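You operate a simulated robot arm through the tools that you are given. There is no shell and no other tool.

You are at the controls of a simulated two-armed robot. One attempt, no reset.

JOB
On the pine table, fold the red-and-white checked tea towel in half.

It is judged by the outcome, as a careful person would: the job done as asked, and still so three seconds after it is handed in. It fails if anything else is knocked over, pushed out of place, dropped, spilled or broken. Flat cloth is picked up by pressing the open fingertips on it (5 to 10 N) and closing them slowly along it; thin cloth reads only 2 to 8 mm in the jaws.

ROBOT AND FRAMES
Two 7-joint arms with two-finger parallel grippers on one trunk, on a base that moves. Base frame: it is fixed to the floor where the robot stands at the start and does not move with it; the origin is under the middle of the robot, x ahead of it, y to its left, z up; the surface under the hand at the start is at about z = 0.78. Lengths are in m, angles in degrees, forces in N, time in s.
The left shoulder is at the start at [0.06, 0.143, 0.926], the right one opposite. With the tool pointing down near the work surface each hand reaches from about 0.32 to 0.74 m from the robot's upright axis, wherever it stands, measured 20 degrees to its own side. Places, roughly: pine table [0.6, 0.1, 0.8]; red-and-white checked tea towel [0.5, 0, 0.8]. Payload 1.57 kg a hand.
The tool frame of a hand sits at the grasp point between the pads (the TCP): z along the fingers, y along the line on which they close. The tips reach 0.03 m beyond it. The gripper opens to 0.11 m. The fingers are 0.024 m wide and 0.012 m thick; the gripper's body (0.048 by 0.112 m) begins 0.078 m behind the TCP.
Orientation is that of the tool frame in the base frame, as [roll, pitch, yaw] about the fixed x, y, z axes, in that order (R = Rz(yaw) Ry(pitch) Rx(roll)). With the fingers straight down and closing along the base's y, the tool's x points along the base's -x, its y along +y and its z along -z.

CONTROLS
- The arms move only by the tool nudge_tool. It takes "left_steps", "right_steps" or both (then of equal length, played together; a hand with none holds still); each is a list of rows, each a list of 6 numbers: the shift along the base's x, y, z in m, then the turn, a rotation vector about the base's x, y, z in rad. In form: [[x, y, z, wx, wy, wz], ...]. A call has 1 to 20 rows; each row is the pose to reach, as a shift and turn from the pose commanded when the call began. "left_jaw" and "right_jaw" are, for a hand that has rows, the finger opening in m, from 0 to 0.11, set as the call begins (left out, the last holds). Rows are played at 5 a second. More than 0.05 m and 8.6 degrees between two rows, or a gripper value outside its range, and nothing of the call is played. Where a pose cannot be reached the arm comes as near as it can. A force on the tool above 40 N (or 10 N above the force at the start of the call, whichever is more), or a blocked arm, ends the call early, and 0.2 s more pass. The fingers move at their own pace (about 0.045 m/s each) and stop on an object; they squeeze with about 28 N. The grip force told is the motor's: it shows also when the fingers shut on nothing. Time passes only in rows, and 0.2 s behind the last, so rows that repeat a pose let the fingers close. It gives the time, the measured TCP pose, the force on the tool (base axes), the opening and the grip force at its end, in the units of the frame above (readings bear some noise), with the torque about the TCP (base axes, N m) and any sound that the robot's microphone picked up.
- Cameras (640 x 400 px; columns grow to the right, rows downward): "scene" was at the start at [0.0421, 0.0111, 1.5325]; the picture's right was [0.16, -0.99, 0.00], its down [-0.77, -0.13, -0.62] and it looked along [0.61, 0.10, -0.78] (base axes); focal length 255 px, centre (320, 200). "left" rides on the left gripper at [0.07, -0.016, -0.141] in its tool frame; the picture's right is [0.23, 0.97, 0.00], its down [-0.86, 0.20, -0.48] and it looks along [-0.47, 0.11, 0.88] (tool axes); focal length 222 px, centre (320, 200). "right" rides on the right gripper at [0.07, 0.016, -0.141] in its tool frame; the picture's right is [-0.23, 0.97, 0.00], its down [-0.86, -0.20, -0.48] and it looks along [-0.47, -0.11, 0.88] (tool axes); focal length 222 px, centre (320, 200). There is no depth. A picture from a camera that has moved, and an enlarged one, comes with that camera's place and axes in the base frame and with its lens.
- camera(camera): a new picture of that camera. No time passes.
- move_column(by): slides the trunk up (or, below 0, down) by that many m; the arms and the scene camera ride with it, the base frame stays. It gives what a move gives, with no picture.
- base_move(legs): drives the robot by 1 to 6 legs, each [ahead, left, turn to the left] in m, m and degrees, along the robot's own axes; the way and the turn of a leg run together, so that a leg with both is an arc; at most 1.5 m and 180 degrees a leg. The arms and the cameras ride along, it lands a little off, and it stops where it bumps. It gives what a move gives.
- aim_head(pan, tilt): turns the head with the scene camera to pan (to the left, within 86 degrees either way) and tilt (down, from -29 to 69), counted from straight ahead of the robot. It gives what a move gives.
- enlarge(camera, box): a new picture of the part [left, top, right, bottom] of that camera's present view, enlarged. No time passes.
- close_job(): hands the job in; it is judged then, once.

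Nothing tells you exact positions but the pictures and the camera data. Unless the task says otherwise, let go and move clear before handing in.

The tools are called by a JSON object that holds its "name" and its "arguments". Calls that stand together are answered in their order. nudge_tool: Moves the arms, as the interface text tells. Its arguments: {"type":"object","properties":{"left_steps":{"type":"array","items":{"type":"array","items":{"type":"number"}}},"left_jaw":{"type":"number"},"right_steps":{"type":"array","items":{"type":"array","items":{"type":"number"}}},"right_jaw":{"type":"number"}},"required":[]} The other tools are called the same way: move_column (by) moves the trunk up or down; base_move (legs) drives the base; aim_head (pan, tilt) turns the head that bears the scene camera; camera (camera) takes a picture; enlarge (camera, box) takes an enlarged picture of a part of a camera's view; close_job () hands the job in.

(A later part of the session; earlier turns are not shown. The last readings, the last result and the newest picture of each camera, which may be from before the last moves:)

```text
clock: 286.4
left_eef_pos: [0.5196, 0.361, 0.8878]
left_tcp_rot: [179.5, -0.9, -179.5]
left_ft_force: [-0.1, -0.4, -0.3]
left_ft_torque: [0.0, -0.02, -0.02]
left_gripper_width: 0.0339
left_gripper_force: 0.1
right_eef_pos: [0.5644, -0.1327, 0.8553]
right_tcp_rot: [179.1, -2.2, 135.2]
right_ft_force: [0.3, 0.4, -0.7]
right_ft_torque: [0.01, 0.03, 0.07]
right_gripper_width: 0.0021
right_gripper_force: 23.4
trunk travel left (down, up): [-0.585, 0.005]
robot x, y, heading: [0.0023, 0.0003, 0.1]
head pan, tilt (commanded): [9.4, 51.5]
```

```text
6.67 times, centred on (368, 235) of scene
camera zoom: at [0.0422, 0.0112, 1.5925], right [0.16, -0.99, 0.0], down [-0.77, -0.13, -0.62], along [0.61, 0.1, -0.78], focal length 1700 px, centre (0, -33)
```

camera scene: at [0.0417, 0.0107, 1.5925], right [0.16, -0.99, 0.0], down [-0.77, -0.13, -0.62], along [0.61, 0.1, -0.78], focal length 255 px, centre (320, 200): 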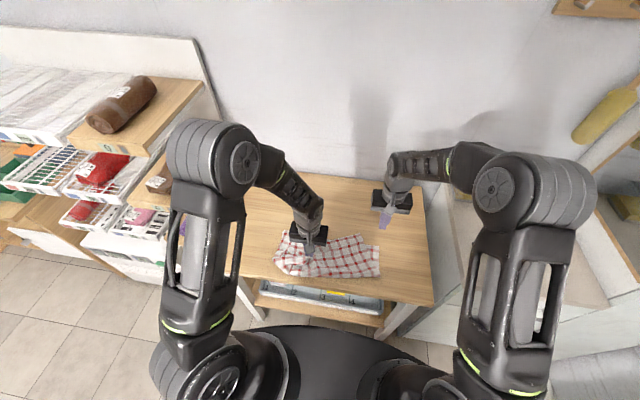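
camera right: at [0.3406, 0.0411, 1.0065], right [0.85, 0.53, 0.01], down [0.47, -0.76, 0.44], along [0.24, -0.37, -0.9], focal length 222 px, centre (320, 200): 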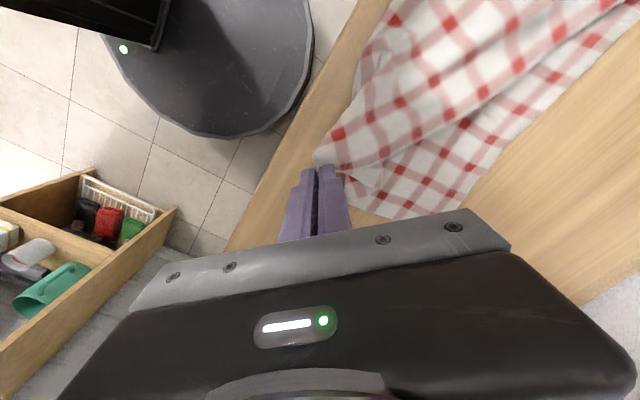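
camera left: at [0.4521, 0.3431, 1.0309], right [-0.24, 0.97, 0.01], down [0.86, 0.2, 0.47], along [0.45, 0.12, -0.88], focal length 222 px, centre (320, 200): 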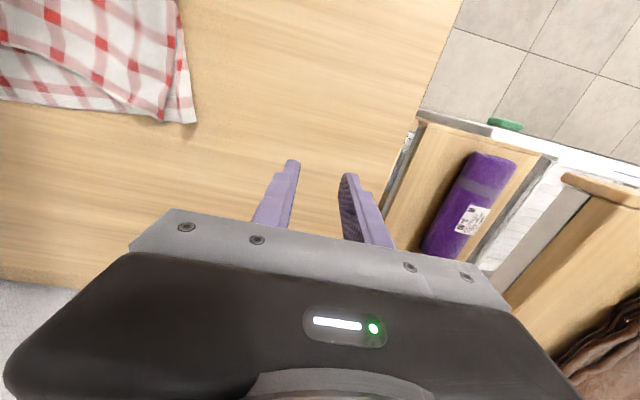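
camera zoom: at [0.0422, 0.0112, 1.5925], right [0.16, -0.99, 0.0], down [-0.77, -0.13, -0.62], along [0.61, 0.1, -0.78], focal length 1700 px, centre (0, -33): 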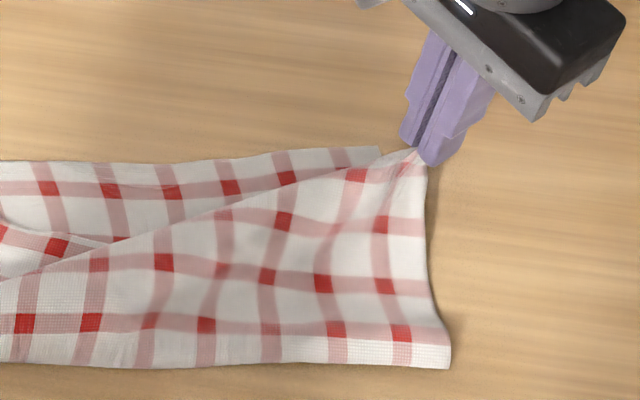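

I'll put the right corner down here (about 1–2 cm outside the far-right corner), release it, and then stretch both ends apart with pressed fingertips to take out the slack in both plies together.

{"name": "nudge_tool", "arguments": {"right_steps": [[0, 0.004, -0.01, 0, 0, 0], [0, 0.008, -0.022, 0, 0, 0], [0, 0.008, -0.034, 0, 0, 0], [0, 0.008, -0.041, 0, 0, 0], [0, 0.008, -0.0425, 0, 0, 0]]}}

{"name": "nudge_tool", "arguments": {"right_steps": [[0, 0, -0.0005, 0, 0, 0], [0, 0, -0.0005, 0, 0, 0], [0, 0, -0.0005, 0, 0, 0]], "right_jaw": 0.012}}

{"name": "nudge_tool", "arguments": {"right_steps": [[0, 0, 0, 0, 0, 0], [0, 0, 0, 0, 0, 0], [0, 0, 0.005, 0, 0, 0], [0, 0, 0.025, 0, 0, 0]], "right_jaw": 0.028}}

{"name": "nudge_tool", "arguments": {"right_steps": [[0, 0, 0.01, 0, 0, 0.1], [0, 0, 0.01, 0, 0, 0.22], [0, 0, 0.01, 0, 0, 0.36], [0, 0, 0.01, 0, 0, 0.5], [0, 0, 0.01, 0, 0, 0.64], [0, 0, 0.01, 0, 0, 0.75]], "right_jaw": 0.0}}

{"name": "enlarge", "arguments": {"camera": "right", "box": [160, 60, 480, 260]}}

{"name": "enlarge", "arguments": {"camera": "scene", "box": [240, 190, 416, 300]}}

```text
clock: 287.6
left_eef_pos: [0.5186, 0.3608, 0.8881]
left_tcp_rot: [179.4, -0.8, -179.5]
left_ft_force: [-0.4, -0.1, 1.2]
left_ft_torque: [-0.02, 0.0, -0.01]
left_gripper_width: 0.034
left_gripper_force: 0.0
right_eef_pos: [0.5644, -0.122, 0.8137]
right_tcp_rot: [179.1, -2.2, 135.1]
right_ft_force: [-0.1, -0.3, 4.9]
right_ft_torque: [0.02, 0.07, 0.04]
right_gripper_width: 0.0022
right_gripper_force: 24.0
trunk travel left (down, up): [-0.585, 0.005]
robot x, y, heading: [0.0003, -0.0014, 0.1]
head pan, tilt (commanded): [9.4, 51.5]
```

```text
clock: 288.4
left_eef_pos: [0.5188, 0.3597, 0.8886]
left_tcp_rot: [179.6, -1.0, -179.5]
left_ft_force: [0.1, -1.7, 0.6]
left_ft_torque: [0.03, 0.01, -0.01]
left_gripper_width: 0.0341
left_gripper_force: 0.0
right_eef_pos: [0.5642, -0.1239, 0.8133]
right_tcp_rot: [179.1, -2.1, 135.2]
right_ft_force: [2.0, 1.0, 7.5]
right_ft_torque: [0.06, 0.02, -0.02]
right_gripper_width: 0.0101
right_gripper_force: 0.0
trunk travel left (down, up): [-0.585, 0.005]
robot x, y, heading: [-0.0003, -0.0015, 0.1]
head pan, tilt (commanded): [9.4, 51.5]
```

```text
clock: 289.4
left_eef_pos: [0.5191, 0.3611, 0.8887]
left_tcp_rot: [179.5, -0.9, -179.5]
left_ft_force: [-0.3, 0.1, 0.4]
left_ft_torque: [0.02, 0.01, 0.03]
left_gripper_width: 0.034
left_gripper_force: 0.1
right_eef_pos: [0.5636, -0.1256, 0.8383]
right_tcp_rot: [179.1, -2.2, 135.2]
right_ft_force: [-0.2, -0.2, -0.9]
right_ft_torque: [-0.01, -0.01, 0.04]
right_gripper_width: 0.0281
right_gripper_force: 0.0
trunk travel left (down, up): [-0.585, 0.005]
robot x, y, heading: [-0.0017, -0.0004, 0.1]
head pan, tilt (commanded): [9.4, 51.5]
```

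```text
clock: 290.8
left_eef_pos: [0.5179, 0.3615, 0.8883]
left_tcp_rot: [179.5, -0.9, -179.5]
left_ft_force: [0.1, -0.2, -0.2]
left_ft_torque: [0.03, 0.01, 0.0]
left_gripper_width: 0.034
left_gripper_force: 0.0
right_eef_pos: [0.5638, -0.1241, 0.8485]
right_tcp_rot: [179.1, -2.3, 178.3]
right_ft_force: [-0.3, 0.1, -0.8]
right_ft_torque: [0.02, 0.02, -0.01]
right_gripper_width: 0.0002
right_gripper_force: 21.3
trunk travel left (down, up): [-0.585, 0.005]
robot x, y, heading: [-0.001, 0.0015, 0.2]
head pan, tilt (commanded): [9.4, 51.5]
```

```text
2.00 times, centred on (320, 160) of right
camera zoom: at [0.5011, -0.1075, 0.9932], right [0.26, 0.97, 0.01], down [0.87, -0.23, 0.44], along [0.43, -0.11, -0.9], focal length 444 px, centre (320, 280)
```

zoom: 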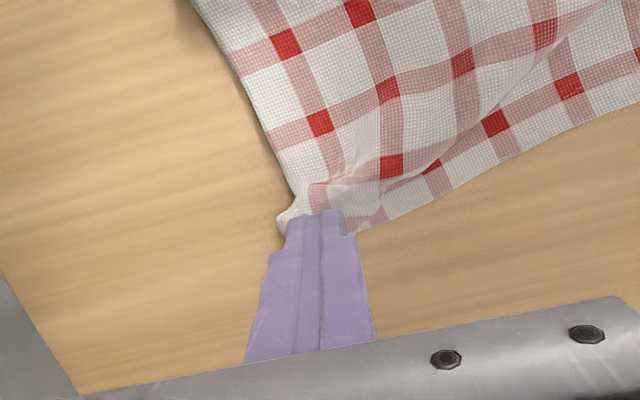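

```text
3.64 times, centred on (328, 245) of scene
camera zoom: at [0.0422, 0.0111, 1.5925], right [0.16, -0.99, 0.0], down [-0.77, -0.13, -0.62], along [0.61, 0.1, -0.78], focal length 927 px, centre (291, 36)
```

zoom: 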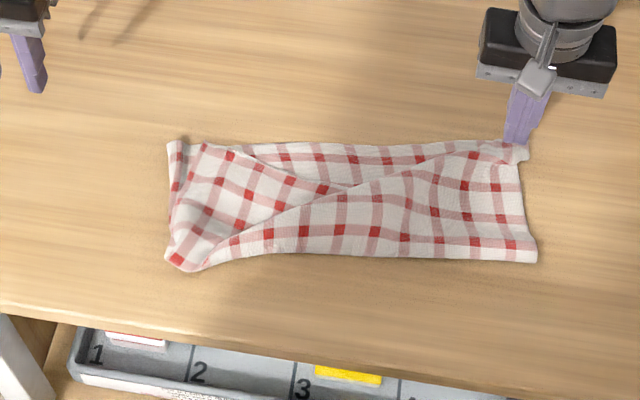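

It's nearly there: a neat folded strip with the hem sagging a little, and the left upper corner 3.7 cm inside the lower one. I'll anchor the exposed lower ply in the middle with the right fingertip, and slide the left upper corner outward with the left.

{"name": "nudge_tool", "arguments": {"left_steps": [[-0.002, -0.03, 0.0, 0, 0, 0], [-0.004, -0.065, 0.0, 0, 0, 0], [-0.006, -0.1, 0.0, 0, 0, 0], [-0.008, -0.135, -0.005, 0, 0, 0], [-0.011, -0.165, -0.015, 0, 0, 0], [-0.013, -0.189, -0.03, 0, 0, 0], [-0.013, -0.189, -0.05, 0, 0, 0], [-0.013, -0.189, -0.066, 0, 0, 0], [-0.013, -0.189, -0.066, 0, 0, 0]], "right_steps": [[-0.002, 0.01, 0.03, 0, 0, 0], [-0.006, 0.045, 0.04, 0, 0, 0], [-0.014, 0.085, 0.04, 0, 0, 0], [-0.022, 0.12, 0.035, 0, 0, 0], [-0.03, 0.15, 0.02, 0, 0, 0], [-0.037, 0.169, 0.0, 0, 0, 0], [-0.037, 0.169, -0.018, 0, 0, 0], [-0.037, 0.169, -0.026, 0, 0, 0], [-0.037, 0.169, -0.026, 0, 0, 0]], "left_jaw": 0.0}}

{"name": "enlarge", "arguments": {"camera": "left", "box": [120, 40, 520, 290]}}

{"name": "enlarge", "arguments": {"camera": "right", "box": [120, 40, 520, 290]}}

```text
clock: 292.8
left_eef_pos: [0.5056, 0.1718, 0.8197]
left_tcp_rot: [179.5, -1.1, -179.5]
left_ft_force: [0.2, 0.8, 0.7]
left_ft_torque: [-0.03, -0.03, 0.0]
left_gripper_width: 0.0004
left_gripper_force: 21.4
right_eef_pos: [0.5267, 0.0444, 0.8214]
right_tcp_rot: [179.1, -2.3, 178.1]
right_ft_force: [0.1, -0.1, -0.1]
right_ft_torque: [0.02, 0.0, 0.01]
right_gripper_width: 0.0
right_gripper_force: 21.4
trunk travel left (down, up): [-0.585, 0.005]
robot x, y, heading: [0.0012, 0.0009, -0.1]
head pan, tilt (commanded): [9.4, 51.5]
```

```text
1.60 times, centred on (320, 165) of left
camera zoom: at [0.4395, 0.1537, 0.9624], right [-0.24, 0.97, 0.01], down [0.86, 0.2, 0.47], along [0.45, 0.12, -0.88], focal length 355 px, centre (320, 256)
```

zoom: 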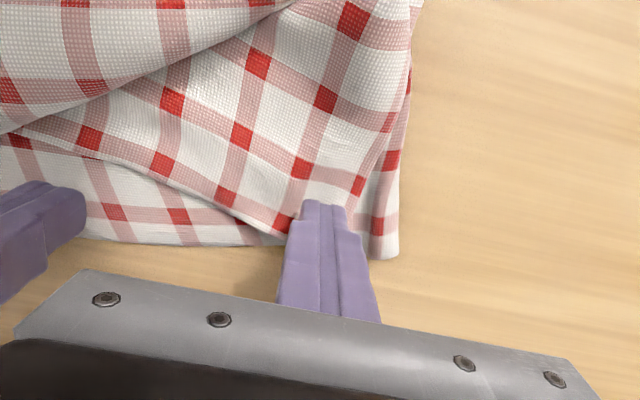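

```text
1.60 times, centred on (320, 165) of right
camera zoom: at [0.4648, 0.062, 0.9665], right [0.26, 0.97, 0.01], down [0.87, -0.24, 0.44], along [0.43, -0.11, -0.9], focal length 355 px, centre (320, 256)
```

zoom: 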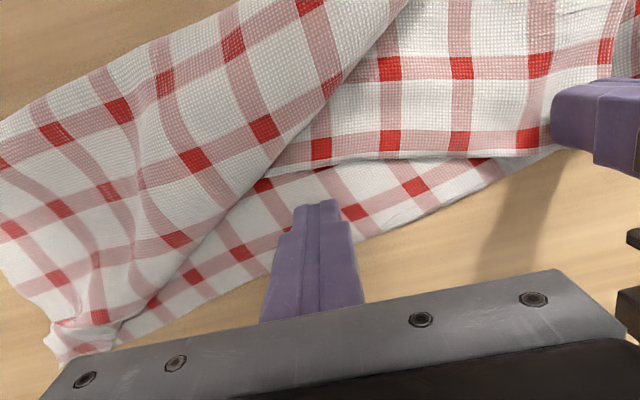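

{"name": "nudge_tool", "arguments": {"left_steps": [[0, 0, -0.003, 0, 0, 0], [0, 0, -0.005, 0, 0, 0], [0, 0, -0.006, 0, 0, 0], [0, 0, -0.006, 0, 0, 0]], "right_steps": [[0.002, 0, -0.004, 0, 0, 0], [0.003, 0, -0.007, 0, 0, 0], [0.003, 0, -0.0095, 0, 0, 0], [0.003, 0, -0.0105, 0, 0, 0]]}}

{"name": "nudge_tool", "arguments": {"left_steps": [[0, 0, -0.0006, 0, 0, 0], [0, 0, -0.001, 0, 0, 0], [0, 0, -0.001, 0, 0, 0]], "right_steps": [[0, 0, 0, 0, 0, 0], [0, 0, 0, 0, 0, 0], [0, 0, 0, 0, 0, 0]]}}

```text
clock: 293.8
left_eef_pos: [0.5056, 0.1723, 0.8153]
left_tcp_rot: [179.5, -0.9, -179.4]
left_ft_force: [-0.2, 0.1, 0.3]
left_ft_torque: [0.03, 0.02, 0.01]
left_gripper_width: 0.0
left_gripper_force: 21.5
right_eef_pos: [0.5299, 0.045, 0.8117]
right_tcp_rot: [179.1, -2.2, 178.2]
right_ft_force: [-0.9, -1.0, 5.6]
right_ft_torque: [-0.09, -0.05, -0.04]
right_gripper_width: 0.0
right_gripper_force: 21.4
trunk travel left (down, up): [-0.585, 0.005]
robot x, y, heading: [-0.0021, -0.0042, -0.2]
head pan, tilt (commanded): [9.4, 51.5]
```

```text
clock: 294.6
left_eef_pos: [0.507, 0.173, 0.8145]
left_tcp_rot: [179.5, -0.9, -179.5]
left_ft_force: [0.6, -0.2, 1.3]
left_ft_torque: [0.0, -0.03, 0.01]
left_gripper_width: 0.0
left_gripper_force: 21.0
right_eef_pos: [0.5303, 0.0449, 0.8116]
right_tcp_rot: [179.1, -2.2, 178.1]
right_ft_force: [0.1, -0.6, 8.9]
right_ft_torque: [-0.08, -0.06, 0.01]
right_gripper_width: 0.0003
right_gripper_force: 21.0
trunk travel left (down, up): [-0.585, 0.005]
robot x, y, heading: [0.0004, -0.001, -0.1]
head pan, tilt (commanded): [9.4, 51.5]
```

{"name": "nudge_tool", "arguments": {"left_steps": [[0, 0, -0.0008, 0, 0, 0], [0, 0, -0.0013, 0, 0, 0], [0, 0, -0.0013, 0, 0, 0]], "right_steps": [[0, 0, -0.0003, 0, 0, 0], [0, 0, -0.0004, 0, 0, 0], [0, 0, -0.0004, 0, 0, 0]]}}

{"name": "nudge_tool", "arguments": {"left_steps": [[0, 0.003, 0, 0, 0, 0], [0, 0.007, 0, 0, 0, 0], [0, 0.011, 0, 0, 0, 0], [0, 0.015, 0, 0, 0, 0], [0, 0.019, 0, 0, 0, 0], [0, 0.023, 0, 0, 0, 0], [0, 0.027, 0, 0, 0, 0], [0, 0.031, 0, 0, 0, 0], [0, 0.035, 0, 0, 0, 0], [0, 0.038, 0, 0, 0, 0]]}}

{"name": "enlarge", "arguments": {"camera": "left", "box": [120, 40, 520, 290]}}

{"name": "enlarge", "arguments": {"camera": "right", "box": [120, 40, 520, 290]}}

```text
clock: 295.4
left_eef_pos: [0.5065, 0.1726, 0.8128]
left_tcp_rot: [179.6, -0.8, -179.6]
left_ft_force: [-0.7, 0.1, 8.0]
left_ft_torque: [0.02, -0.01, 0.05]
left_gripper_width: 0.0
left_gripper_force: 21.0
right_eef_pos: [0.5293, 0.0463, 0.812]
right_tcp_rot: [179.1, -2.1, 178.1]
right_ft_force: [2.2, 0.1, 9.6]
right_ft_torque: [-0.06, -0.17, 0.02]
right_gripper_width: 0.0
right_gripper_force: 21.4
trunk travel left (down, up): [-0.585, 0.005]
robot x, y, heading: [-0.0013, -0.0002, -0.1]
head pan, tilt (commanded): [9.4, 51.5]
```

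```text
clock: 297.6
left_eef_pos: [0.5061, 0.2123, 0.813]
left_tcp_rot: [179.5, -0.8, -179.5]
left_ft_force: [-0.8, -3.5, 6.7]
left_ft_torque: [-0.09, -0.03, -0.02]
left_gripper_width: 0.0
left_gripper_force: 21.5
right_eef_pos: [0.5297, 0.045, 0.8116]
right_tcp_rot: [179.2, -2.2, 178.1]
right_ft_force: [3.7, 2.4, 14.4]
right_ft_torque: [-0.02, -0.24, 0.04]
right_gripper_width: 0.0
right_gripper_force: 21.5
trunk travel left (down, up): [-0.585, 0.005]
robot x, y, heading: [0.0022, -0.003, -0.2]
head pan, tilt (commanded): [9.4, 51.5]
```

```text
1.60 times, centred on (320, 165) of left
camera zoom: at [0.4392, 0.194, 0.956], right [-0.24, 0.97, 0.01], down [0.86, 0.2, 0.47], along [0.45, 0.12, -0.88], focal length 355 px, centre (320, 256)
```

zoom: 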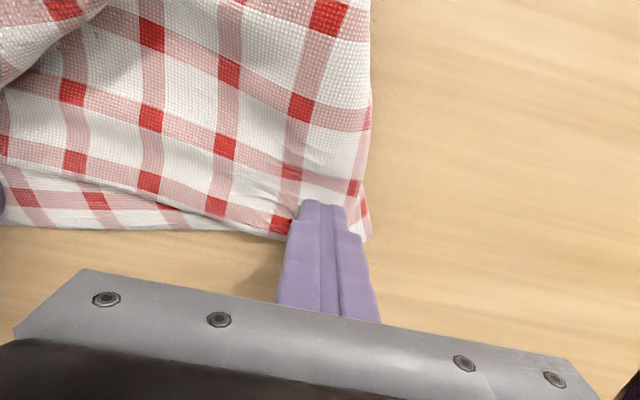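

```text
1.60 times, centred on (320, 165) of right
camera zoom: at [0.4667, 0.0618, 0.9571], right [0.26, 0.97, 0.01], down [0.87, -0.24, 0.44], along [0.43, -0.11, -0.9], focal length 355 px, centre (320, 256)
```

zoom: 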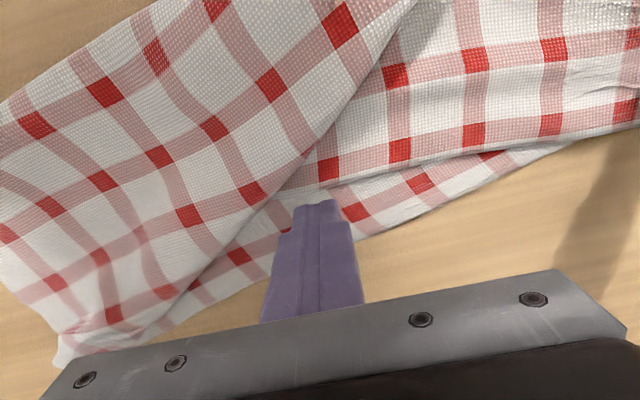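

That worked beautifully: the upper left corner now lies over the lower one. I'll lift both hands and look at the whole towel.

{"name": "nudge_tool", "arguments": {"left_steps": [[0, 0, 0.008, 0, 0, 0], [0, 0, 0.03, 0, 0, 0], [0, 0.02, 0.06, 0, 0, 0], [0, 0.05, 0.09, 0, 0, 0], [0, 0.08, 0.1, 0, 0, 0]], "right_steps": [[0, 0, 0.008, 0, 0, 0], [0, 0, 0.03, 0, 0, 0], [0, -0.02, 0.06, 0, 0, 0], [0.0, -0.06, 0.08, 0, 0, 0], [0.0, -0.1, 0.09, 0, 0, 0]]}}

{"name": "nudge_tool", "arguments": {"right_steps": [[0, -0.04, 0.0, 0, 0, 0], [0, -0.08, 0.0, 0, 0, 0], [0, -0.12, 0.0, 0, 0, 0], [0, -0.15, 0, 0, 0, 0]]}}

{"name": "enlarge", "arguments": {"camera": "scene", "box": [240, 190, 416, 300]}}

{"name": "camera", "arguments": {"camera": "left"}}

{"name": "camera", "arguments": {"camera": "right"}}

```text
clock: 298.8
left_eef_pos: [0.5046, 0.2922, 0.9145]
left_tcp_rot: [179.5, -1.0, -179.7]
left_ft_force: [0.3, 0.5, 0.2]
left_ft_torque: [0.01, 0.0, 0.01]
left_gripper_width: 0.0002
left_gripper_force: 22.0
right_eef_pos: [0.5295, -0.0546, 0.9001]
right_tcp_rot: [179.1, -2.3, 178.2]
right_ft_force: [0.8, 0.0, -0.9]
right_ft_torque: [0.0, 0.01, 0.02]
right_gripper_width: 0.0
right_gripper_force: 21.4
trunk travel left (down, up): [-0.585, 0.005]
robot x, y, heading: [0.0015, 0.0037, 0.2]
head pan, tilt (commanded): [9.4, 51.5]
```

```text
clock: 299.8
left_eef_pos: [0.5065, 0.2908, 0.914]
left_tcp_rot: [179.4, -0.9, -179.5]
left_ft_force: [-0.1, -0.4, 0.1]
left_ft_torque: [-0.01, 0.0, 0.02]
left_gripper_width: 0.0
left_gripper_force: 21.3
right_eef_pos: [0.5289, -0.2042, 0.9003]
right_tcp_rot: [179.0, -2.3, 178.2]
right_ft_force: [0.4, -0.2, -0.6]
right_ft_torque: [0.0, 0.01, -0.01]
right_gripper_width: 0.0
right_gripper_force: 21.2
trunk travel left (down, up): [-0.585, 0.005]
robot x, y, heading: [-0.002, 0.0034, 0.2]
head pan, tilt (commanded): [9.4, 51.5]
```

```text
3.64 times, centred on (328, 245) of scene
camera zoom: at [0.0422, 0.0107, 1.5925], right [0.16, -0.99, 0.0], down [-0.77, -0.13, -0.62], along [0.61, 0.1, -0.78], focal length 927 px, centre (291, 36)
```

zoom: 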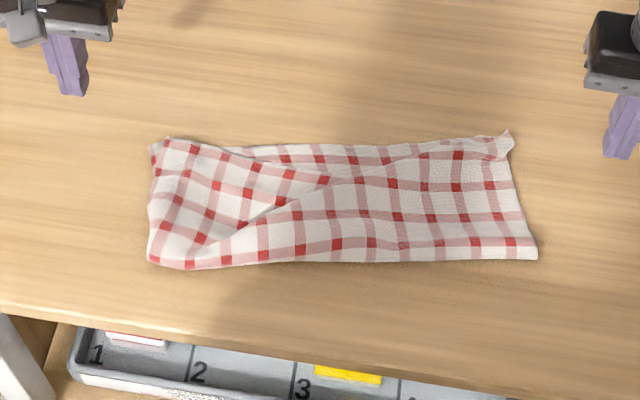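

```text
taken
camera left: at [0.4386, 0.2739, 1.0565], right [-0.24, 0.97, 0.01], down [0.86, 0.2, 0.47], along [0.45, 0.12, -0.88], focal length 222 px, centre (320, 200)
```

left: 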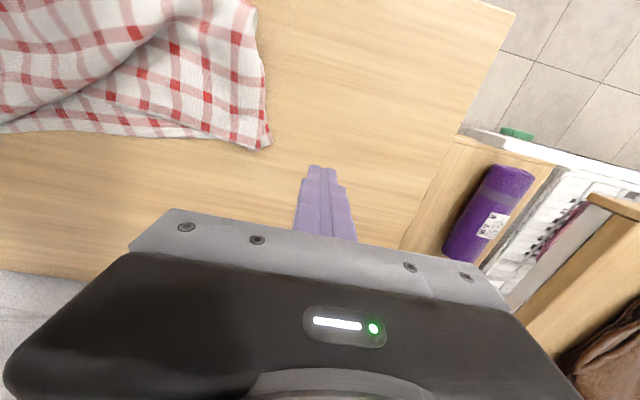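

```text
taken
camera right: at [0.4658, -0.1878, 1.0456], right [0.26, 0.97, 0.01], down [0.87, -0.24, 0.44], along [0.43, -0.11, -0.9], focal length 222 px, centre (320, 200)
```

right: 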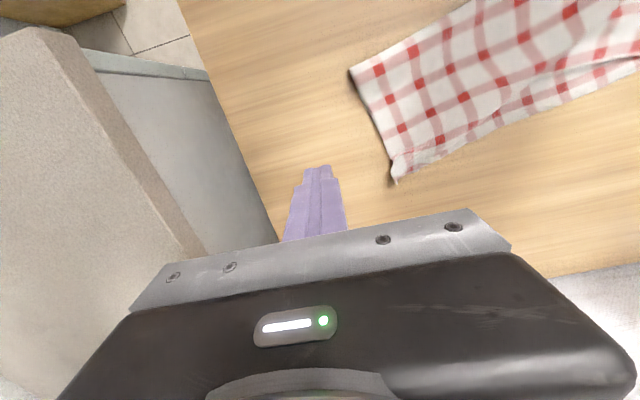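

It's a proper folded rectangle now, with both pairs of corners together; only about 4 cm of slack along its length remains, showing as a fold in the upper ply. I'll press both far corners with the fingertips and stretch them gently apart.

{"name": "nudge_tool", "arguments": {"left_steps": [[-0.004, -0.02, -0.01, 0, 0, 0], [-0.008, -0.045, -0.025, 0, 0, 0], [-0.012, -0.07, -0.045, 0, 0, 0], [-0.0145, -0.083, -0.065, 0, 0, 0], [-0.0145, -0.083, -0.085, 0, 0, 0], [-0.0145, -0.083, -0.096, 0, 0, 0], [-0.0145, -0.083, -0.0995, 0, 0, 0]], "right_steps": [[0.006, 0.02, -0.005, 0, 0, 0], [0.014, 0.045, -0.02, 0, 0, 0], [0.022, 0.068, -0.035, 0, 0, 0], [0.029, 0.086, -0.055, 0, 0, 0], [0.029, 0.086, -0.072, 0, 0, 0], [0.029, 0.086, -0.082, 0, 0, 0], [0.029, 0.086, -0.0855, 0, 0, 0]]}}

{"name": "enlarge", "arguments": {"camera": "left", "box": [120, 40, 520, 290]}}

{"name": "enlarge", "arguments": {"camera": "right", "box": [120, 40, 520, 290]}}

```text
clock: 301.4
left_eef_pos: [0.4922, 0.2076, 0.8142]
left_tcp_rot: [179.5, -0.8, -179.5]
left_ft_force: [1.3, -0.3, 2.5]
left_ft_torque: [-0.01, -0.05, -0.02]
left_gripper_width: 0.0
left_gripper_force: 21.3
right_eef_pos: [0.5591, -0.1197, 0.8164]
right_tcp_rot: [179.1, -2.3, 178.1]
right_ft_force: [0.2, -0.2, -0.7]
right_ft_torque: [-0.01, 0.01, -0.02]
right_gripper_width: 0.0
right_gripper_force: 21.4
trunk travel left (down, up): [-0.585, 0.005]
robot x, y, heading: [0.0003, -0.0012, -0.1]
head pan, tilt (commanded): [9.4, 51.5]
```

```text
1.60 times, centred on (320, 165) of left
camera zoom: at [0.4248, 0.1897, 0.9563], right [-0.24, 0.97, 0.01], down [0.86, 0.2, 0.47], along [0.45, 0.12, -0.88], focal length 355 px, centre (320, 256)
```

zoom: 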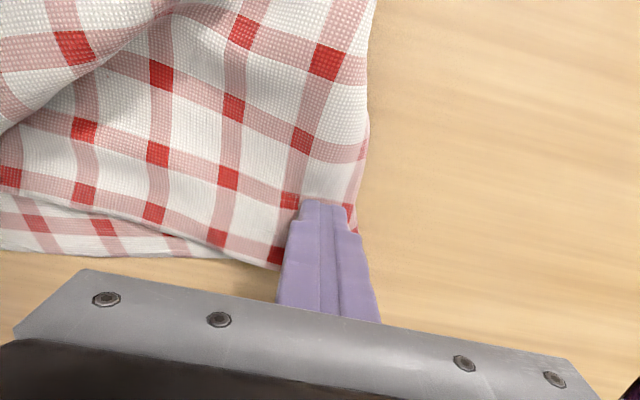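

```text
1.60 times, centred on (320, 165) of right
camera zoom: at [0.4967, -0.1025, 0.9611], right [0.26, 0.97, 0.01], down [0.87, -0.24, 0.44], along [0.43, -0.11, -0.9], focal length 355 px, centre (320, 256)
```

zoom: 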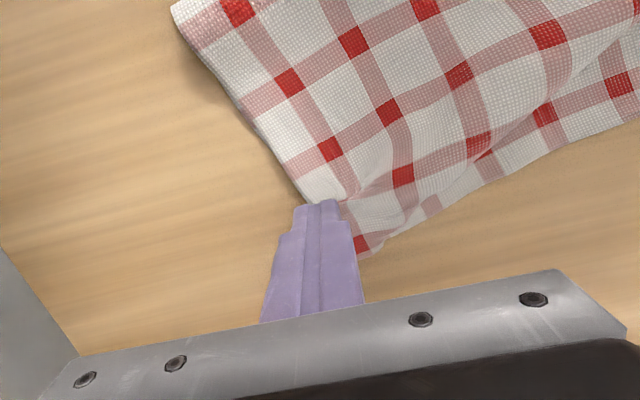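

{"name": "nudge_tool", "arguments": {"left_steps": [[0, 0, -0.0004, 0, 0, 0], [0, 0, -0.0006, 0, 0, 0], [0, 0, -0.0006, 0, 0, 0]], "right_steps": [[0, 0, -0.002, 0, 0, 0], [0, 0, -0.0035, 0, 0, 0], [0, 0, -0.004, 0, 0, 0]]}}

{"name": "nudge_tool", "arguments": {"left_steps": [[0, 0, 0, 0, 0, 0], [0, 0, 0, 0, 0, 0]], "right_steps": [[0, 0, -0.0006, 0, 0, 0], [0, 0, -0.0006, 0, 0, 0]]}}

```text
clock: 302.2
left_eef_pos: [0.4907, 0.207, 0.8139]
left_tcp_rot: [179.5, -0.9, -179.4]
left_ft_force: [1.2, -0.8, 6.0]
left_ft_torque: [-0.06, -0.12, -0.03]
left_gripper_width: 0.0
left_gripper_force: 21.4
right_eef_pos: [0.5586, -0.1185, 0.813]
right_tcp_rot: [179.1, -2.3, 178.1]
right_ft_force: [1.1, -0.8, 8.9]
right_ft_torque: [0.05, -0.01, -0.03]
right_gripper_width: 0.0
right_gripper_force: 20.9
trunk travel left (down, up): [-0.585, 0.005]
robot x, y, heading: [0.0026, -0.0, 0.1]
head pan, tilt (commanded): [9.4, 51.5]
```

```text
clock: 302.8
left_eef_pos: [0.4903, 0.2078, 0.815]
left_tcp_rot: [179.5, -1.0, -179.5]
left_ft_force: [1.1, -0.4, 5.2]
left_ft_torque: [-0.01, -0.08, 0.01]
left_gripper_width: 0.0003
left_gripper_force: 21.0
right_eef_pos: [0.5589, -0.1193, 0.8114]
right_tcp_rot: [179.0, -2.1, 178.1]
right_ft_force: [-0.5, -2.1, 19.5]
right_ft_torque: [-0.03, 0.03, 0.02]
right_gripper_width: 0.0
right_gripper_force: 21.5
trunk travel left (down, up): [-0.585, 0.005]
robot x, y, heading: [-0.0007, -0.0002, -0.2]
head pan, tilt (commanded): [9.4, 51.5]
```

{"name": "nudge_tool", "arguments": {"left_steps": [[0, 0, -0.0004, 0, 0, 0], [0, 0.003, -0.0004, 0, 0, 0], [-0.001, 0.006, -0.0004, 0, 0, 0], [-0.001, 0.009, -0.0004, 0, 0, 0], [-0.002, 0.012, -0.0004, 0, 0, 0], [-0.002, 0.015, -0.0004, 0, 0, 0], [-0.003, 0.018, -0.0004, 0, 0, 0], [-0.003, 0.018, -0.0004, 0, 0, 0]], "right_steps": [[0, 0, 0.0004, 0, 0, 0], [0.001, -0.003, 0.0004, 0, 0, 0], [0.001, -0.006, 0.0004, 0, 0, 0], [0.002, -0.009, 0.0004, 0, 0, 0], [0.002, -0.012, 0.0004, 0, 0, 0], [0.003, -0.015, 0.0004, 0, 0, 0], [0.003, -0.018, 0.0004, 0, 0, 0], [0.003, -0.018, 0.0004, 0, 0, 0]]}}

{"name": "enlarge", "arguments": {"camera": "scene", "box": [240, 190, 416, 300]}}

```text
clock: 304.6
left_eef_pos: [0.4884, 0.2272, 0.8146]
left_tcp_rot: [179.4, -0.9, -179.5]
left_ft_force: [0.7, -3.1, 6.6]
left_ft_torque: [-0.13, -0.1, 0.01]
left_gripper_width: 0.0
left_gripper_force: 21.0
right_eef_pos: [0.5608, -0.1364, 0.8115]
right_tcp_rot: [179.1, -2.3, 178.1]
right_ft_force: [-0.9, 5.9, 14.0]
right_ft_torque: [0.27, 0.06, -0.01]
right_gripper_width: 0.0001
right_gripper_force: 21.8
trunk travel left (down, up): [-0.585, 0.005]
robot x, y, heading: [-0.0014, 0.0015, 0.0]
head pan, tilt (commanded): [9.4, 51.5]
```

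```text
3.64 times, centred on (328, 245) of scene
camera zoom: at [0.0403, 0.0115, 1.5925], right [0.16, -0.99, 0.0], down [-0.77, -0.13, -0.62], along [0.61, 0.1, -0.78], focal length 927 px, centre (291, 36)
```

zoom: 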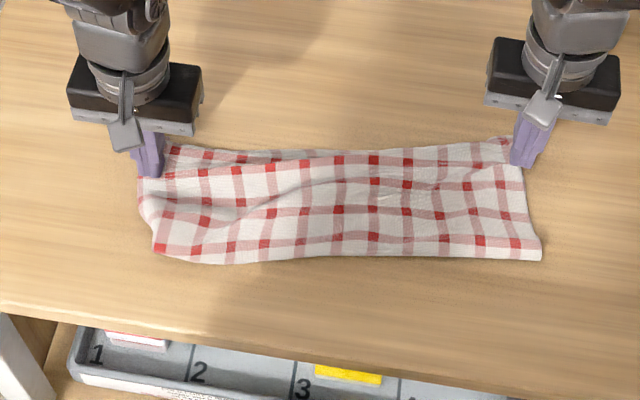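

Excellent: the hem is straight now and the upper ply is smooth. The left end of the crease still needs about 3 cm of stretch. Keeping the right anchor, I'll move the left fingertip there and draw it outward.

{"name": "nudge_tool", "arguments": {"left_steps": [[0, 0, 0.006, 0, 0, 0], [0, 0, 0.025, 0, 0, 0], [-0.02, -0.01, 0.03, 0, 0, 0], [-0.045, -0.02, 0.03, 0, 0, 0], [-0.07, -0.03, 0.03, 0, 0, 0], [-0.082, -0.035, 0.022, 0, 0, 0], [-0.082, -0.035, 0.01, 0, 0, 0], [-0.082, -0.035, 0.003, 0, 0, 0]]}}

{"name": "enlarge", "arguments": {"camera": "left", "box": [120, 40, 520, 290]}}

{"name": "enlarge", "arguments": {"camera": "scene", "box": [240, 190, 416, 300]}}

```text
clock: 306.4
left_eef_pos: [0.4078, 0.1921, 0.8158]
left_tcp_rot: [179.6, -0.9, -179.4]
left_ft_force: [0.2, -0.5, 0.2]
left_ft_torque: [0.0, 0.0, -0.01]
left_gripper_width: 0.0
left_gripper_force: 21.7
right_eef_pos: [0.5599, -0.1371, 0.812]
right_tcp_rot: [179.0, -2.3, 178.2]
right_ft_force: [-1.9, 1.3, 15.2]
right_ft_torque: [0.11, 0.12, -0.04]
right_gripper_width: 0.0
right_gripper_force: 21.8
trunk travel left (down, up): [-0.585, 0.005]
robot x, y, heading: [-0.0034, 0.0002, 0.3]
head pan, tilt (commanded): [9.4, 51.5]
```

```text
1.60 times, centred on (320, 165) of left
camera zoom: at [0.339, 0.1742, 0.958], right [-0.24, 0.97, 0.01], down [0.86, 0.2, 0.47], along [0.45, 0.12, -0.88], focal length 355 px, centre (320, 256)
```

zoom: 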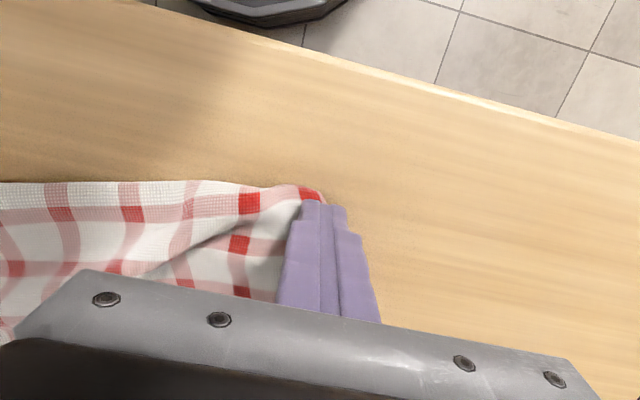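

```text
3.64 times, centred on (328, 245) of scene
camera zoom: at [0.0409, 0.0116, 1.5926], right [0.16, -0.99, 0.0], down [-0.77, -0.13, -0.62], along [0.61, 0.1, -0.78], focal length 927 px, centre (291, 36)
```

zoom: 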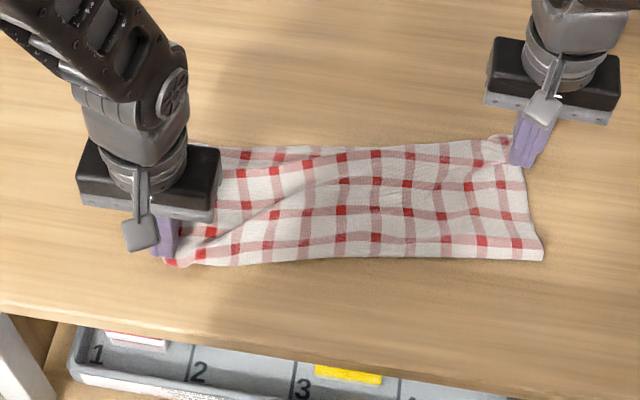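

{"name": "nudge_tool", "arguments": {"left_steps": [[0, -0.004, -0.001, 0, 0, 0], [0, -0.006, -0.002, 0, 0, 0], [0, -0.006, -0.0028, 0, 0, 0], [0, -0.006, -0.0028, 0, 0, 0]]}}

{"name": "nudge_tool", "arguments": {"left_steps": [[0, 0, -0.0005, 0, 0, 0], [0, 0, -0.0008, 0, 0, 0], [0, 0, -0.0008, 0, 0, 0]]}}

```text
clock: 307.4
left_eef_pos: [0.4059, 0.1866, 0.8139]
left_tcp_rot: [179.4, -0.8, -179.4]
left_ft_force: [-1.4, 5.2, 18.6]
left_ft_torque: [-0.06, -0.03, 0.03]
left_gripper_width: 0.0
left_gripper_force: 21.5
right_eef_pos: [0.561, -0.136, 0.813]
right_tcp_rot: [179.1, -2.2, 178.1]
right_ft_force: [0.6, 0.5, 7.6]
right_ft_torque: [0.05, 0.03, 0.01]
right_gripper_width: 0.0
right_gripper_force: 20.6
trunk travel left (down, up): [-0.585, 0.005]
robot x, y, heading: [0.0006, -0.0025, 0.2]
head pan, tilt (commanded): [9.4, 51.5]
```

```text
clock: 308.2
left_eef_pos: [0.4064, 0.185, 0.8133]
left_tcp_rot: [179.4, -0.7, -179.5]
left_ft_force: [-1.5, 8.8, 36.0]
left_ft_torque: [-0.06, -0.05, -0.01]
left_gripper_width: 0.0
left_gripper_force: 21.4
right_eef_pos: [0.5595, -0.1358, 0.8132]
right_tcp_rot: [179.1, -2.2, 178.2]
right_ft_force: [0.5, -0.2, 4.0]
right_ft_torque: [0.04, -0.04, 0.01]
right_gripper_width: 0.0
right_gripper_force: 21.1
trunk travel left (down, up): [-0.585, 0.005]
robot x, y, heading: [0.0017, 0.0005, 0.0]
head pan, tilt (commanded): [9.4, 51.5]
```

Too firm on the left (36 N); easing off, then drawing it outward.

{"name": "nudge_tool", "arguments": {"left_steps": [[0, 0, 0.0012, 0, 0, 0], [0, 0, 0.0016, 0, 0, 0], [0, 0, 0.0016, 0, 0, 0]], "right_steps": [[0, 0, -0.0004, 0, 0, 0], [0, 0, -0.0006, 0, 0, 0], [0, 0, -0.0006, 0, 0, 0]]}}

{"name": "nudge_tool", "arguments": {"left_steps": [[0, 0.004, 0, 0, 0, 0], [0, 0.008, 0, 0, 0, 0], [-0.001, 0.012, 0, 0, 0, 0], [-0.002, 0.016, 0, 0, 0, 0], [-0.003, 0.02, 0, 0, 0, 0], [-0.004, 0.024, 0, 0, 0, 0], [-0.004, 0.028, 0, 0, 0, 0], [-0.004, 0.03, 0, 0, 0, 0]]}}

{"name": "enlarge", "arguments": {"camera": "scene", "box": [240, 190, 416, 300]}}

{"name": "enlarge", "arguments": {"camera": "left", "box": [120, 40, 520, 290]}}

```text
clock: 309.0
left_eef_pos: [0.4057, 0.1834, 0.8118]
left_tcp_rot: [179.5, -0.8, -179.6]
left_ft_force: [1.6, 1.7, 12.0]
left_ft_torque: [-0.09, -0.12, 0.06]
left_gripper_width: 0.0
left_gripper_force: 21.1
right_eef_pos: [0.5599, -0.1378, 0.8136]
right_tcp_rot: [179.2, -2.2, 178.1]
right_ft_force: [-5.1, 0.7, 18.1]
right_ft_torque: [0.11, 0.18, 0.04]
right_gripper_width: 0.0002
right_gripper_force: 21.0
trunk travel left (down, up): [-0.585, 0.005]
robot x, y, heading: [0.0013, -0.0013, 0.1]
head pan, tilt (commanded): [9.4, 51.5]
```

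```text
clock: 310.8
left_eef_pos: [0.4015, 0.2161, 0.8144]
left_tcp_rot: [179.5, -0.7, -179.5]
left_ft_force: [-0.4, -4.0, 5.0]
left_ft_torque: [-0.16, -0.03, 0.0]
left_gripper_width: 0.0
left_gripper_force: 21.0
right_eef_pos: [0.5599, -0.1361, 0.8123]
right_tcp_rot: [179.1, -2.1, 178.1]
right_ft_force: [-4.8, 1.3, 22.6]
right_ft_torque: [0.2, 0.19, 0.02]
right_gripper_width: 0.0001
right_gripper_force: 21.7
trunk travel left (down, up): [-0.585, 0.005]
robot x, y, heading: [0.0004, -0.0002, -0.0]
head pan, tilt (commanded): [9.4, 51.5]
```

```text
3.64 times, centred on (328, 245) of scene
camera zoom: at [0.0391, 0.0112, 1.5927], right [0.16, -0.99, 0.0], down [-0.77, -0.13, -0.62], along [0.62, 0.1, -0.78], focal length 927 px, centre (291, 36)
```

zoom: 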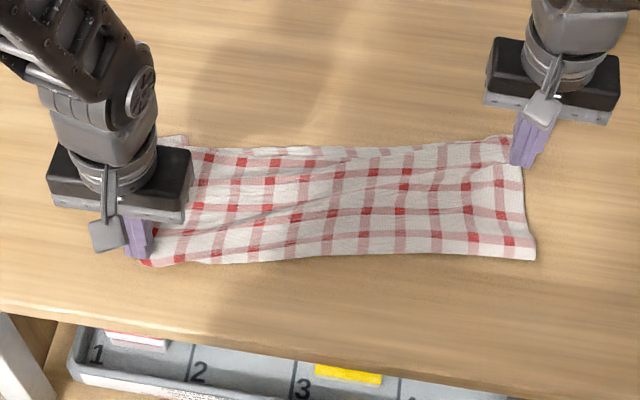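

```text
1.60 times, centred on (320, 165) of left
camera zoom: at [0.3343, 0.1979, 0.9564], right [-0.24, 0.97, 0.01], down [0.86, 0.2, 0.47], along [0.45, 0.12, -0.88], focal length 355 px, centre (320, 256)
```

zoom: 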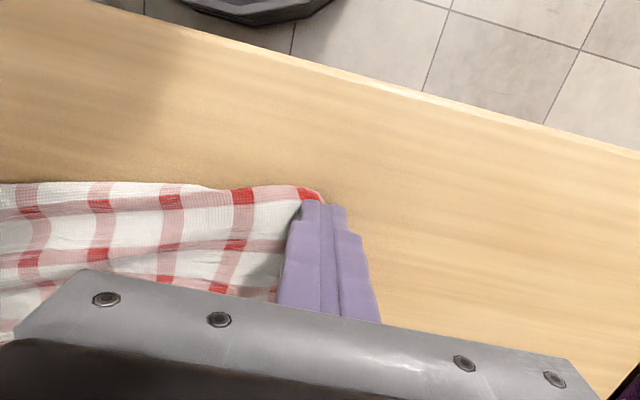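

Very good. I'll lift both hands away and inspect the result.

{"name": "nudge_tool", "arguments": {"left_steps": [[0, 0, 0.006, 0, 0, 0], [0, 0, 0.025, 0, 0, 0], [0, 0.02, 0.05, 0, 0, 0], [0, 0.05, 0.08, 0, 0, 0], [0, 0.085, 0.1, 0, 0, 0], [0, 0.12, 0.11, 0, 0, 0]], "right_steps": [[0, 0, 0.006, 0, 0, 0], [0, 0, 0.025, 0, 0, 0], [0, -0.02, 0.05, 0, 0, 0], [0, -0.04, 0.075, 0, 0, 0], [0, -0.06, 0.09, 0, 0, 0], [0, -0.07, 0.1, 0, 0, 0]]}}

{"name": "enlarge", "arguments": {"camera": "scene", "box": [256, 195, 400, 285]}}

{"name": "camera", "arguments": {"camera": "left"}}

{"name": "camera", "arguments": {"camera": "right"}}

```text
clock: 312.2
left_eef_pos: [0.403, 0.3374, 0.9236]
left_tcp_rot: [179.5, -0.9, -179.4]
left_ft_force: [-0.5, -0.1, -0.3]
left_ft_torque: [-0.02, 0.03, -0.01]
left_gripper_width: 0.0001
left_gripper_force: 21.7
right_eef_pos: [0.5614, -0.2087, 0.91]
right_tcp_rot: [179.0, -2.3, 178.2]
right_ft_force: [0.1, -0.8, -0.1]
right_ft_torque: [0.01, 0.0, -0.02]
right_gripper_width: 0.0
right_gripper_force: 21.6
trunk travel left (down, up): [-0.585, 0.005]
robot x, y, heading: [0.002, -0.0005, 0.2]
head pan, tilt (commanded): [9.4, 51.5]
```

```text
4.44 times, centred on (328, 240) of scene
camera zoom: at [0.0416, 0.0116, 1.5925], right [0.16, -0.99, 0.0], down [-0.77, -0.13, -0.62], along [0.61, 0.1, -0.78], focal length 1133 px, centre (284, 22)
```

zoom: 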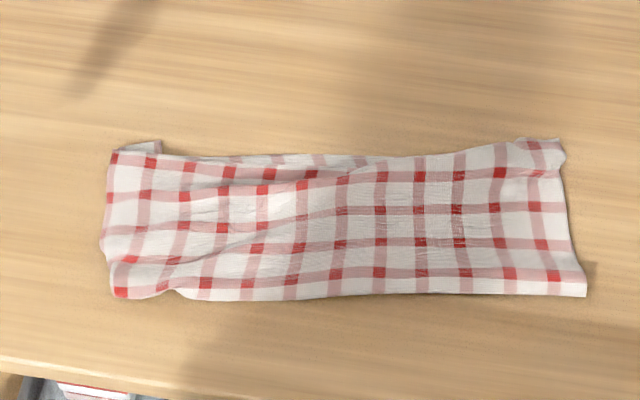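

```text
taken
camera left: at [0.3354, 0.3186, 1.0666], right [-0.24, 0.97, 0.01], down [0.86, 0.2, 0.47], along [0.45, 0.12, -0.88], focal length 222 px, centre (320, 200)
```

left: 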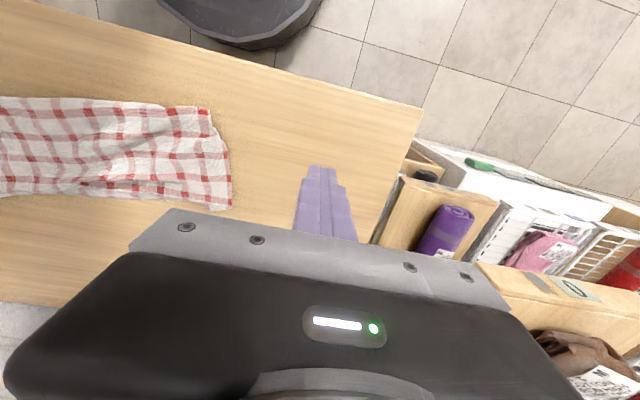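

```text
taken
camera right: at [0.4989, -0.1912, 1.0563], right [0.26, 0.97, 0.01], down [0.87, -0.23, 0.44], along [0.43, -0.11, -0.9], focal length 222 px, centre (320, 200)
```

right: 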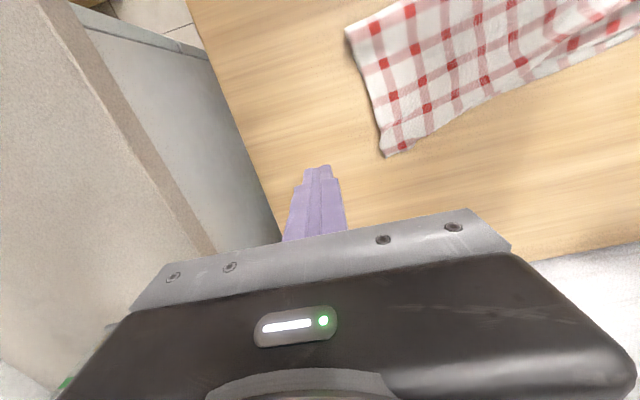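

This is a neat half fold now. Let me check the corners closely.

{"name": "enlarge", "arguments": {"camera": "scene", "box": [272, 220, 328, 265]}}

{"name": "enlarge", "arguments": {"camera": "scene", "box": [344, 220, 400, 265]}}

{"name": "enlarge", "arguments": {"camera": "left", "box": [0, 80, 260, 242]}}

{"name": "enlarge", "arguments": {"camera": "right", "box": [330, 0, 570, 170]}}

```text
8.89 times, centred on (300, 242) of scene
camera zoom: at [0.0416, 0.0116, 1.5925], right [0.16, -0.99, 0.0], down [-0.77, -0.13, -0.62], along [0.61, 0.1, -0.78], focal length 2267 px, centre (498, -178)
```

zoom: 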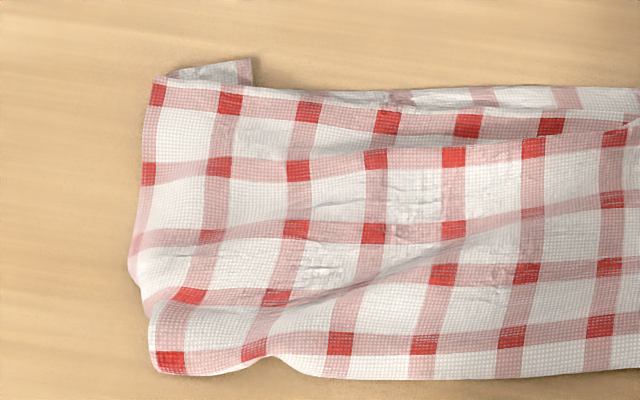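

```text
8.89 times, centred on (372, 242) of scene
camera zoom: at [0.0416, 0.0116, 1.5925], right [0.16, -0.99, 0.0], down [-0.77, -0.13, -0.62], along [0.61, 0.1, -0.78], focal length 2267 px, centre (-142, -178)
```

zoom: 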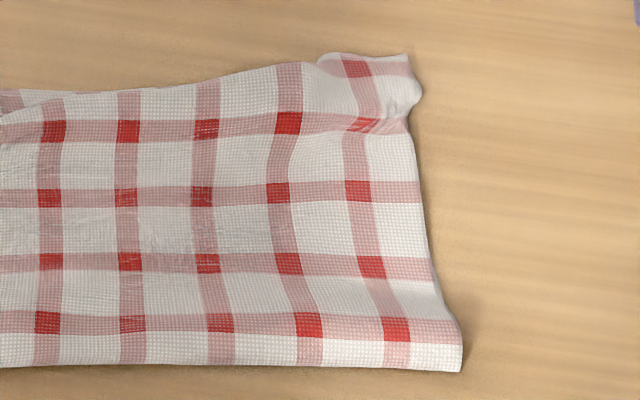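

```text
2.46 times, centred on (130, 161) of left
camera zoom: at [0.3354, 0.3186, 1.0666], right [-0.24, 0.97, 0.01], down [0.86, 0.2, 0.47], along [0.45, 0.12, -0.88], focal length 547 px, centre (788, 296)
```

zoom: 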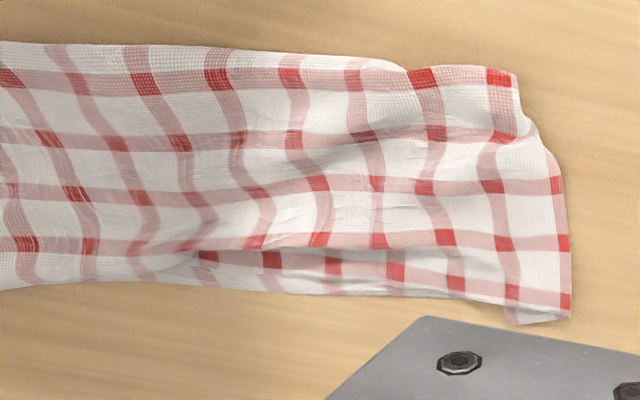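

```text
2.35 times, centred on (450, 85) of right
camera zoom: at [0.4989, -0.1912, 1.0563], right [0.26, 0.97, 0.01], down [0.87, -0.23, 0.44], along [0.43, -0.11, -0.9], focal length 523 px, centre (14, 471)
```

zoom: 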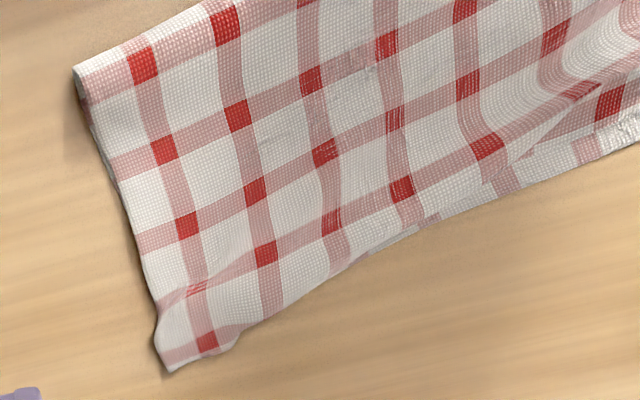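

The fold looks good; a small flap shows at the left far corner. Let me look at it from directly above with the left camera.

{"name": "nudge_tool", "arguments": {"left_steps": [[0.015, -0.02, 0, 0, 0, 0], [0.03, -0.045, 0, 0, 0, 0], [0.04, -0.07, 0, 0, 0, 0], [0.045, -0.085, 0, 0, 0, 0]]}}

{"name": "enlarge", "arguments": {"camera": "left", "box": [100, 20, 420, 220]}}

{"name": "enlarge", "arguments": {"camera": "left", "box": [200, 90, 360, 190]}}

```text
clock: 313.2
left_eef_pos: [0.4477, 0.2502, 0.9216]
left_tcp_rot: [179.4, -0.9, -179.6]
left_ft_force: [-0.5, 0.3, -0.3]
left_ft_torque: [0.02, -0.04, -0.05]
left_gripper_width: 0.0
left_gripper_force: 21.2
right_eef_pos: [0.5616, -0.2076, 0.9094]
right_tcp_rot: [179.1, -2.4, 178.2]
right_ft_force: [0.2, -0.1, -0.2]
right_ft_torque: [-0.02, 0.0, 0.02]
right_gripper_width: 0.0001
right_gripper_force: 21.2
trunk travel left (down, up): [-0.585, 0.005]
robot x, y, heading: [0.001, 0.0007, -0.0]
head pan, tilt (commanded): [9.4, 51.5]
```

```text
2.00 times, centred on (260, 120) of left
camera zoom: at [0.3812, 0.2319, 1.0647], right [-0.24, 0.97, 0.01], down [0.86, 0.2, 0.47], along [0.45, 0.12, -0.88], focal length 444 px, centre (440, 360)
```

zoom: 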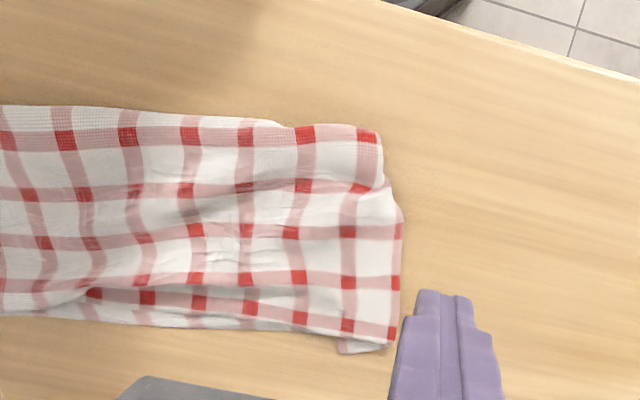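

```text
4.00 times, centred on (280, 140) of left
camera zoom: at [0.3812, 0.2319, 1.0647], right [-0.24, 0.97, 0.01], down [0.86, 0.2, 0.47], along [0.45, 0.12, -0.88], focal length 888 px, centre (480, 440)
```

zoom: 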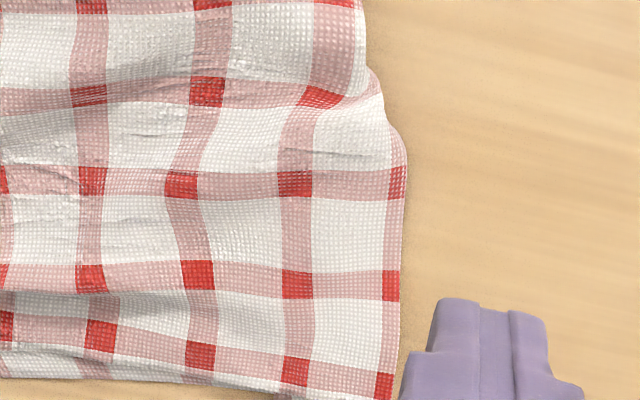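

The corners match to within a centimetre or two. One last tidy-up: I'll press both ends of the crease with the fingertips and stretch them gently apart to take out the remaining wrinkle.

{"name": "nudge_tool", "arguments": {"left_steps": [[-0.01, -0.015, -0.005, 0, 0, 0], [-0.022, -0.035, -0.015, 0, 0, 0], [-0.034, -0.055, -0.03, 0, 0, 0], [-0.043, -0.07, -0.05, 0, 0, 0], [-0.043, -0.07, -0.072, 0, 0, 0], [-0.043, -0.07, -0.09, 0, 0, 0], [-0.043, -0.07, -0.104, 0, 0, 0], [-0.043, -0.07, -0.106, 0, 0, 0]], "right_steps": [[-0.02, 0.012, 0.0, 0, 0, 0], [-0.045, 0.028, 0.0, 0, 0, 0], [-0.07, 0.045, -0.01, 0, 0, 0], [-0.092, 0.06, -0.025, 0, 0, 0], [-0.105, 0.07, -0.045, 0, 0, 0], [-0.105, 0.07, -0.07, 0, 0, 0], [-0.105, 0.07, -0.09, 0, 0, 0], [-0.105, 0.07, -0.0935, 0, 0, 0]]}}

{"name": "enlarge", "arguments": {"camera": "scene", "box": [240, 190, 416, 300]}}

```text
clock: 315.0
left_eef_pos: [0.4046, 0.1796, 0.8173]
left_tcp_rot: [179.5, -0.9, -179.5]
left_ft_force: [-0.7, 0.7, 1.2]
left_ft_torque: [-0.01, -0.01, 0.01]
left_gripper_width: 0.0
left_gripper_force: 21.3
right_eef_pos: [0.4559, -0.1358, 0.8169]
right_tcp_rot: [179.1, -2.4, 178.1]
right_ft_force: [-0.4, 0.3, 0.1]
right_ft_torque: [0.01, -0.03, -0.02]
right_gripper_width: 0.0001
right_gripper_force: 21.5
trunk travel left (down, up): [-0.585, 0.005]
robot x, y, heading: [-0.0012, 0.0009, 0.0]
head pan, tilt (commanded): [9.4, 51.5]
```

```text
3.64 times, centred on (328, 245) of scene
camera zoom: at [0.042, 0.011, 1.5925], right [0.16, -0.99, 0.0], down [-0.77, -0.13, -0.62], along [0.61, 0.1, -0.78], focal length 927 px, centre (291, 36)
```

zoom: 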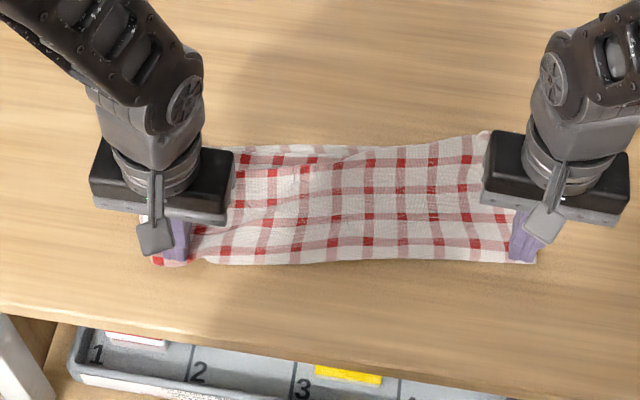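

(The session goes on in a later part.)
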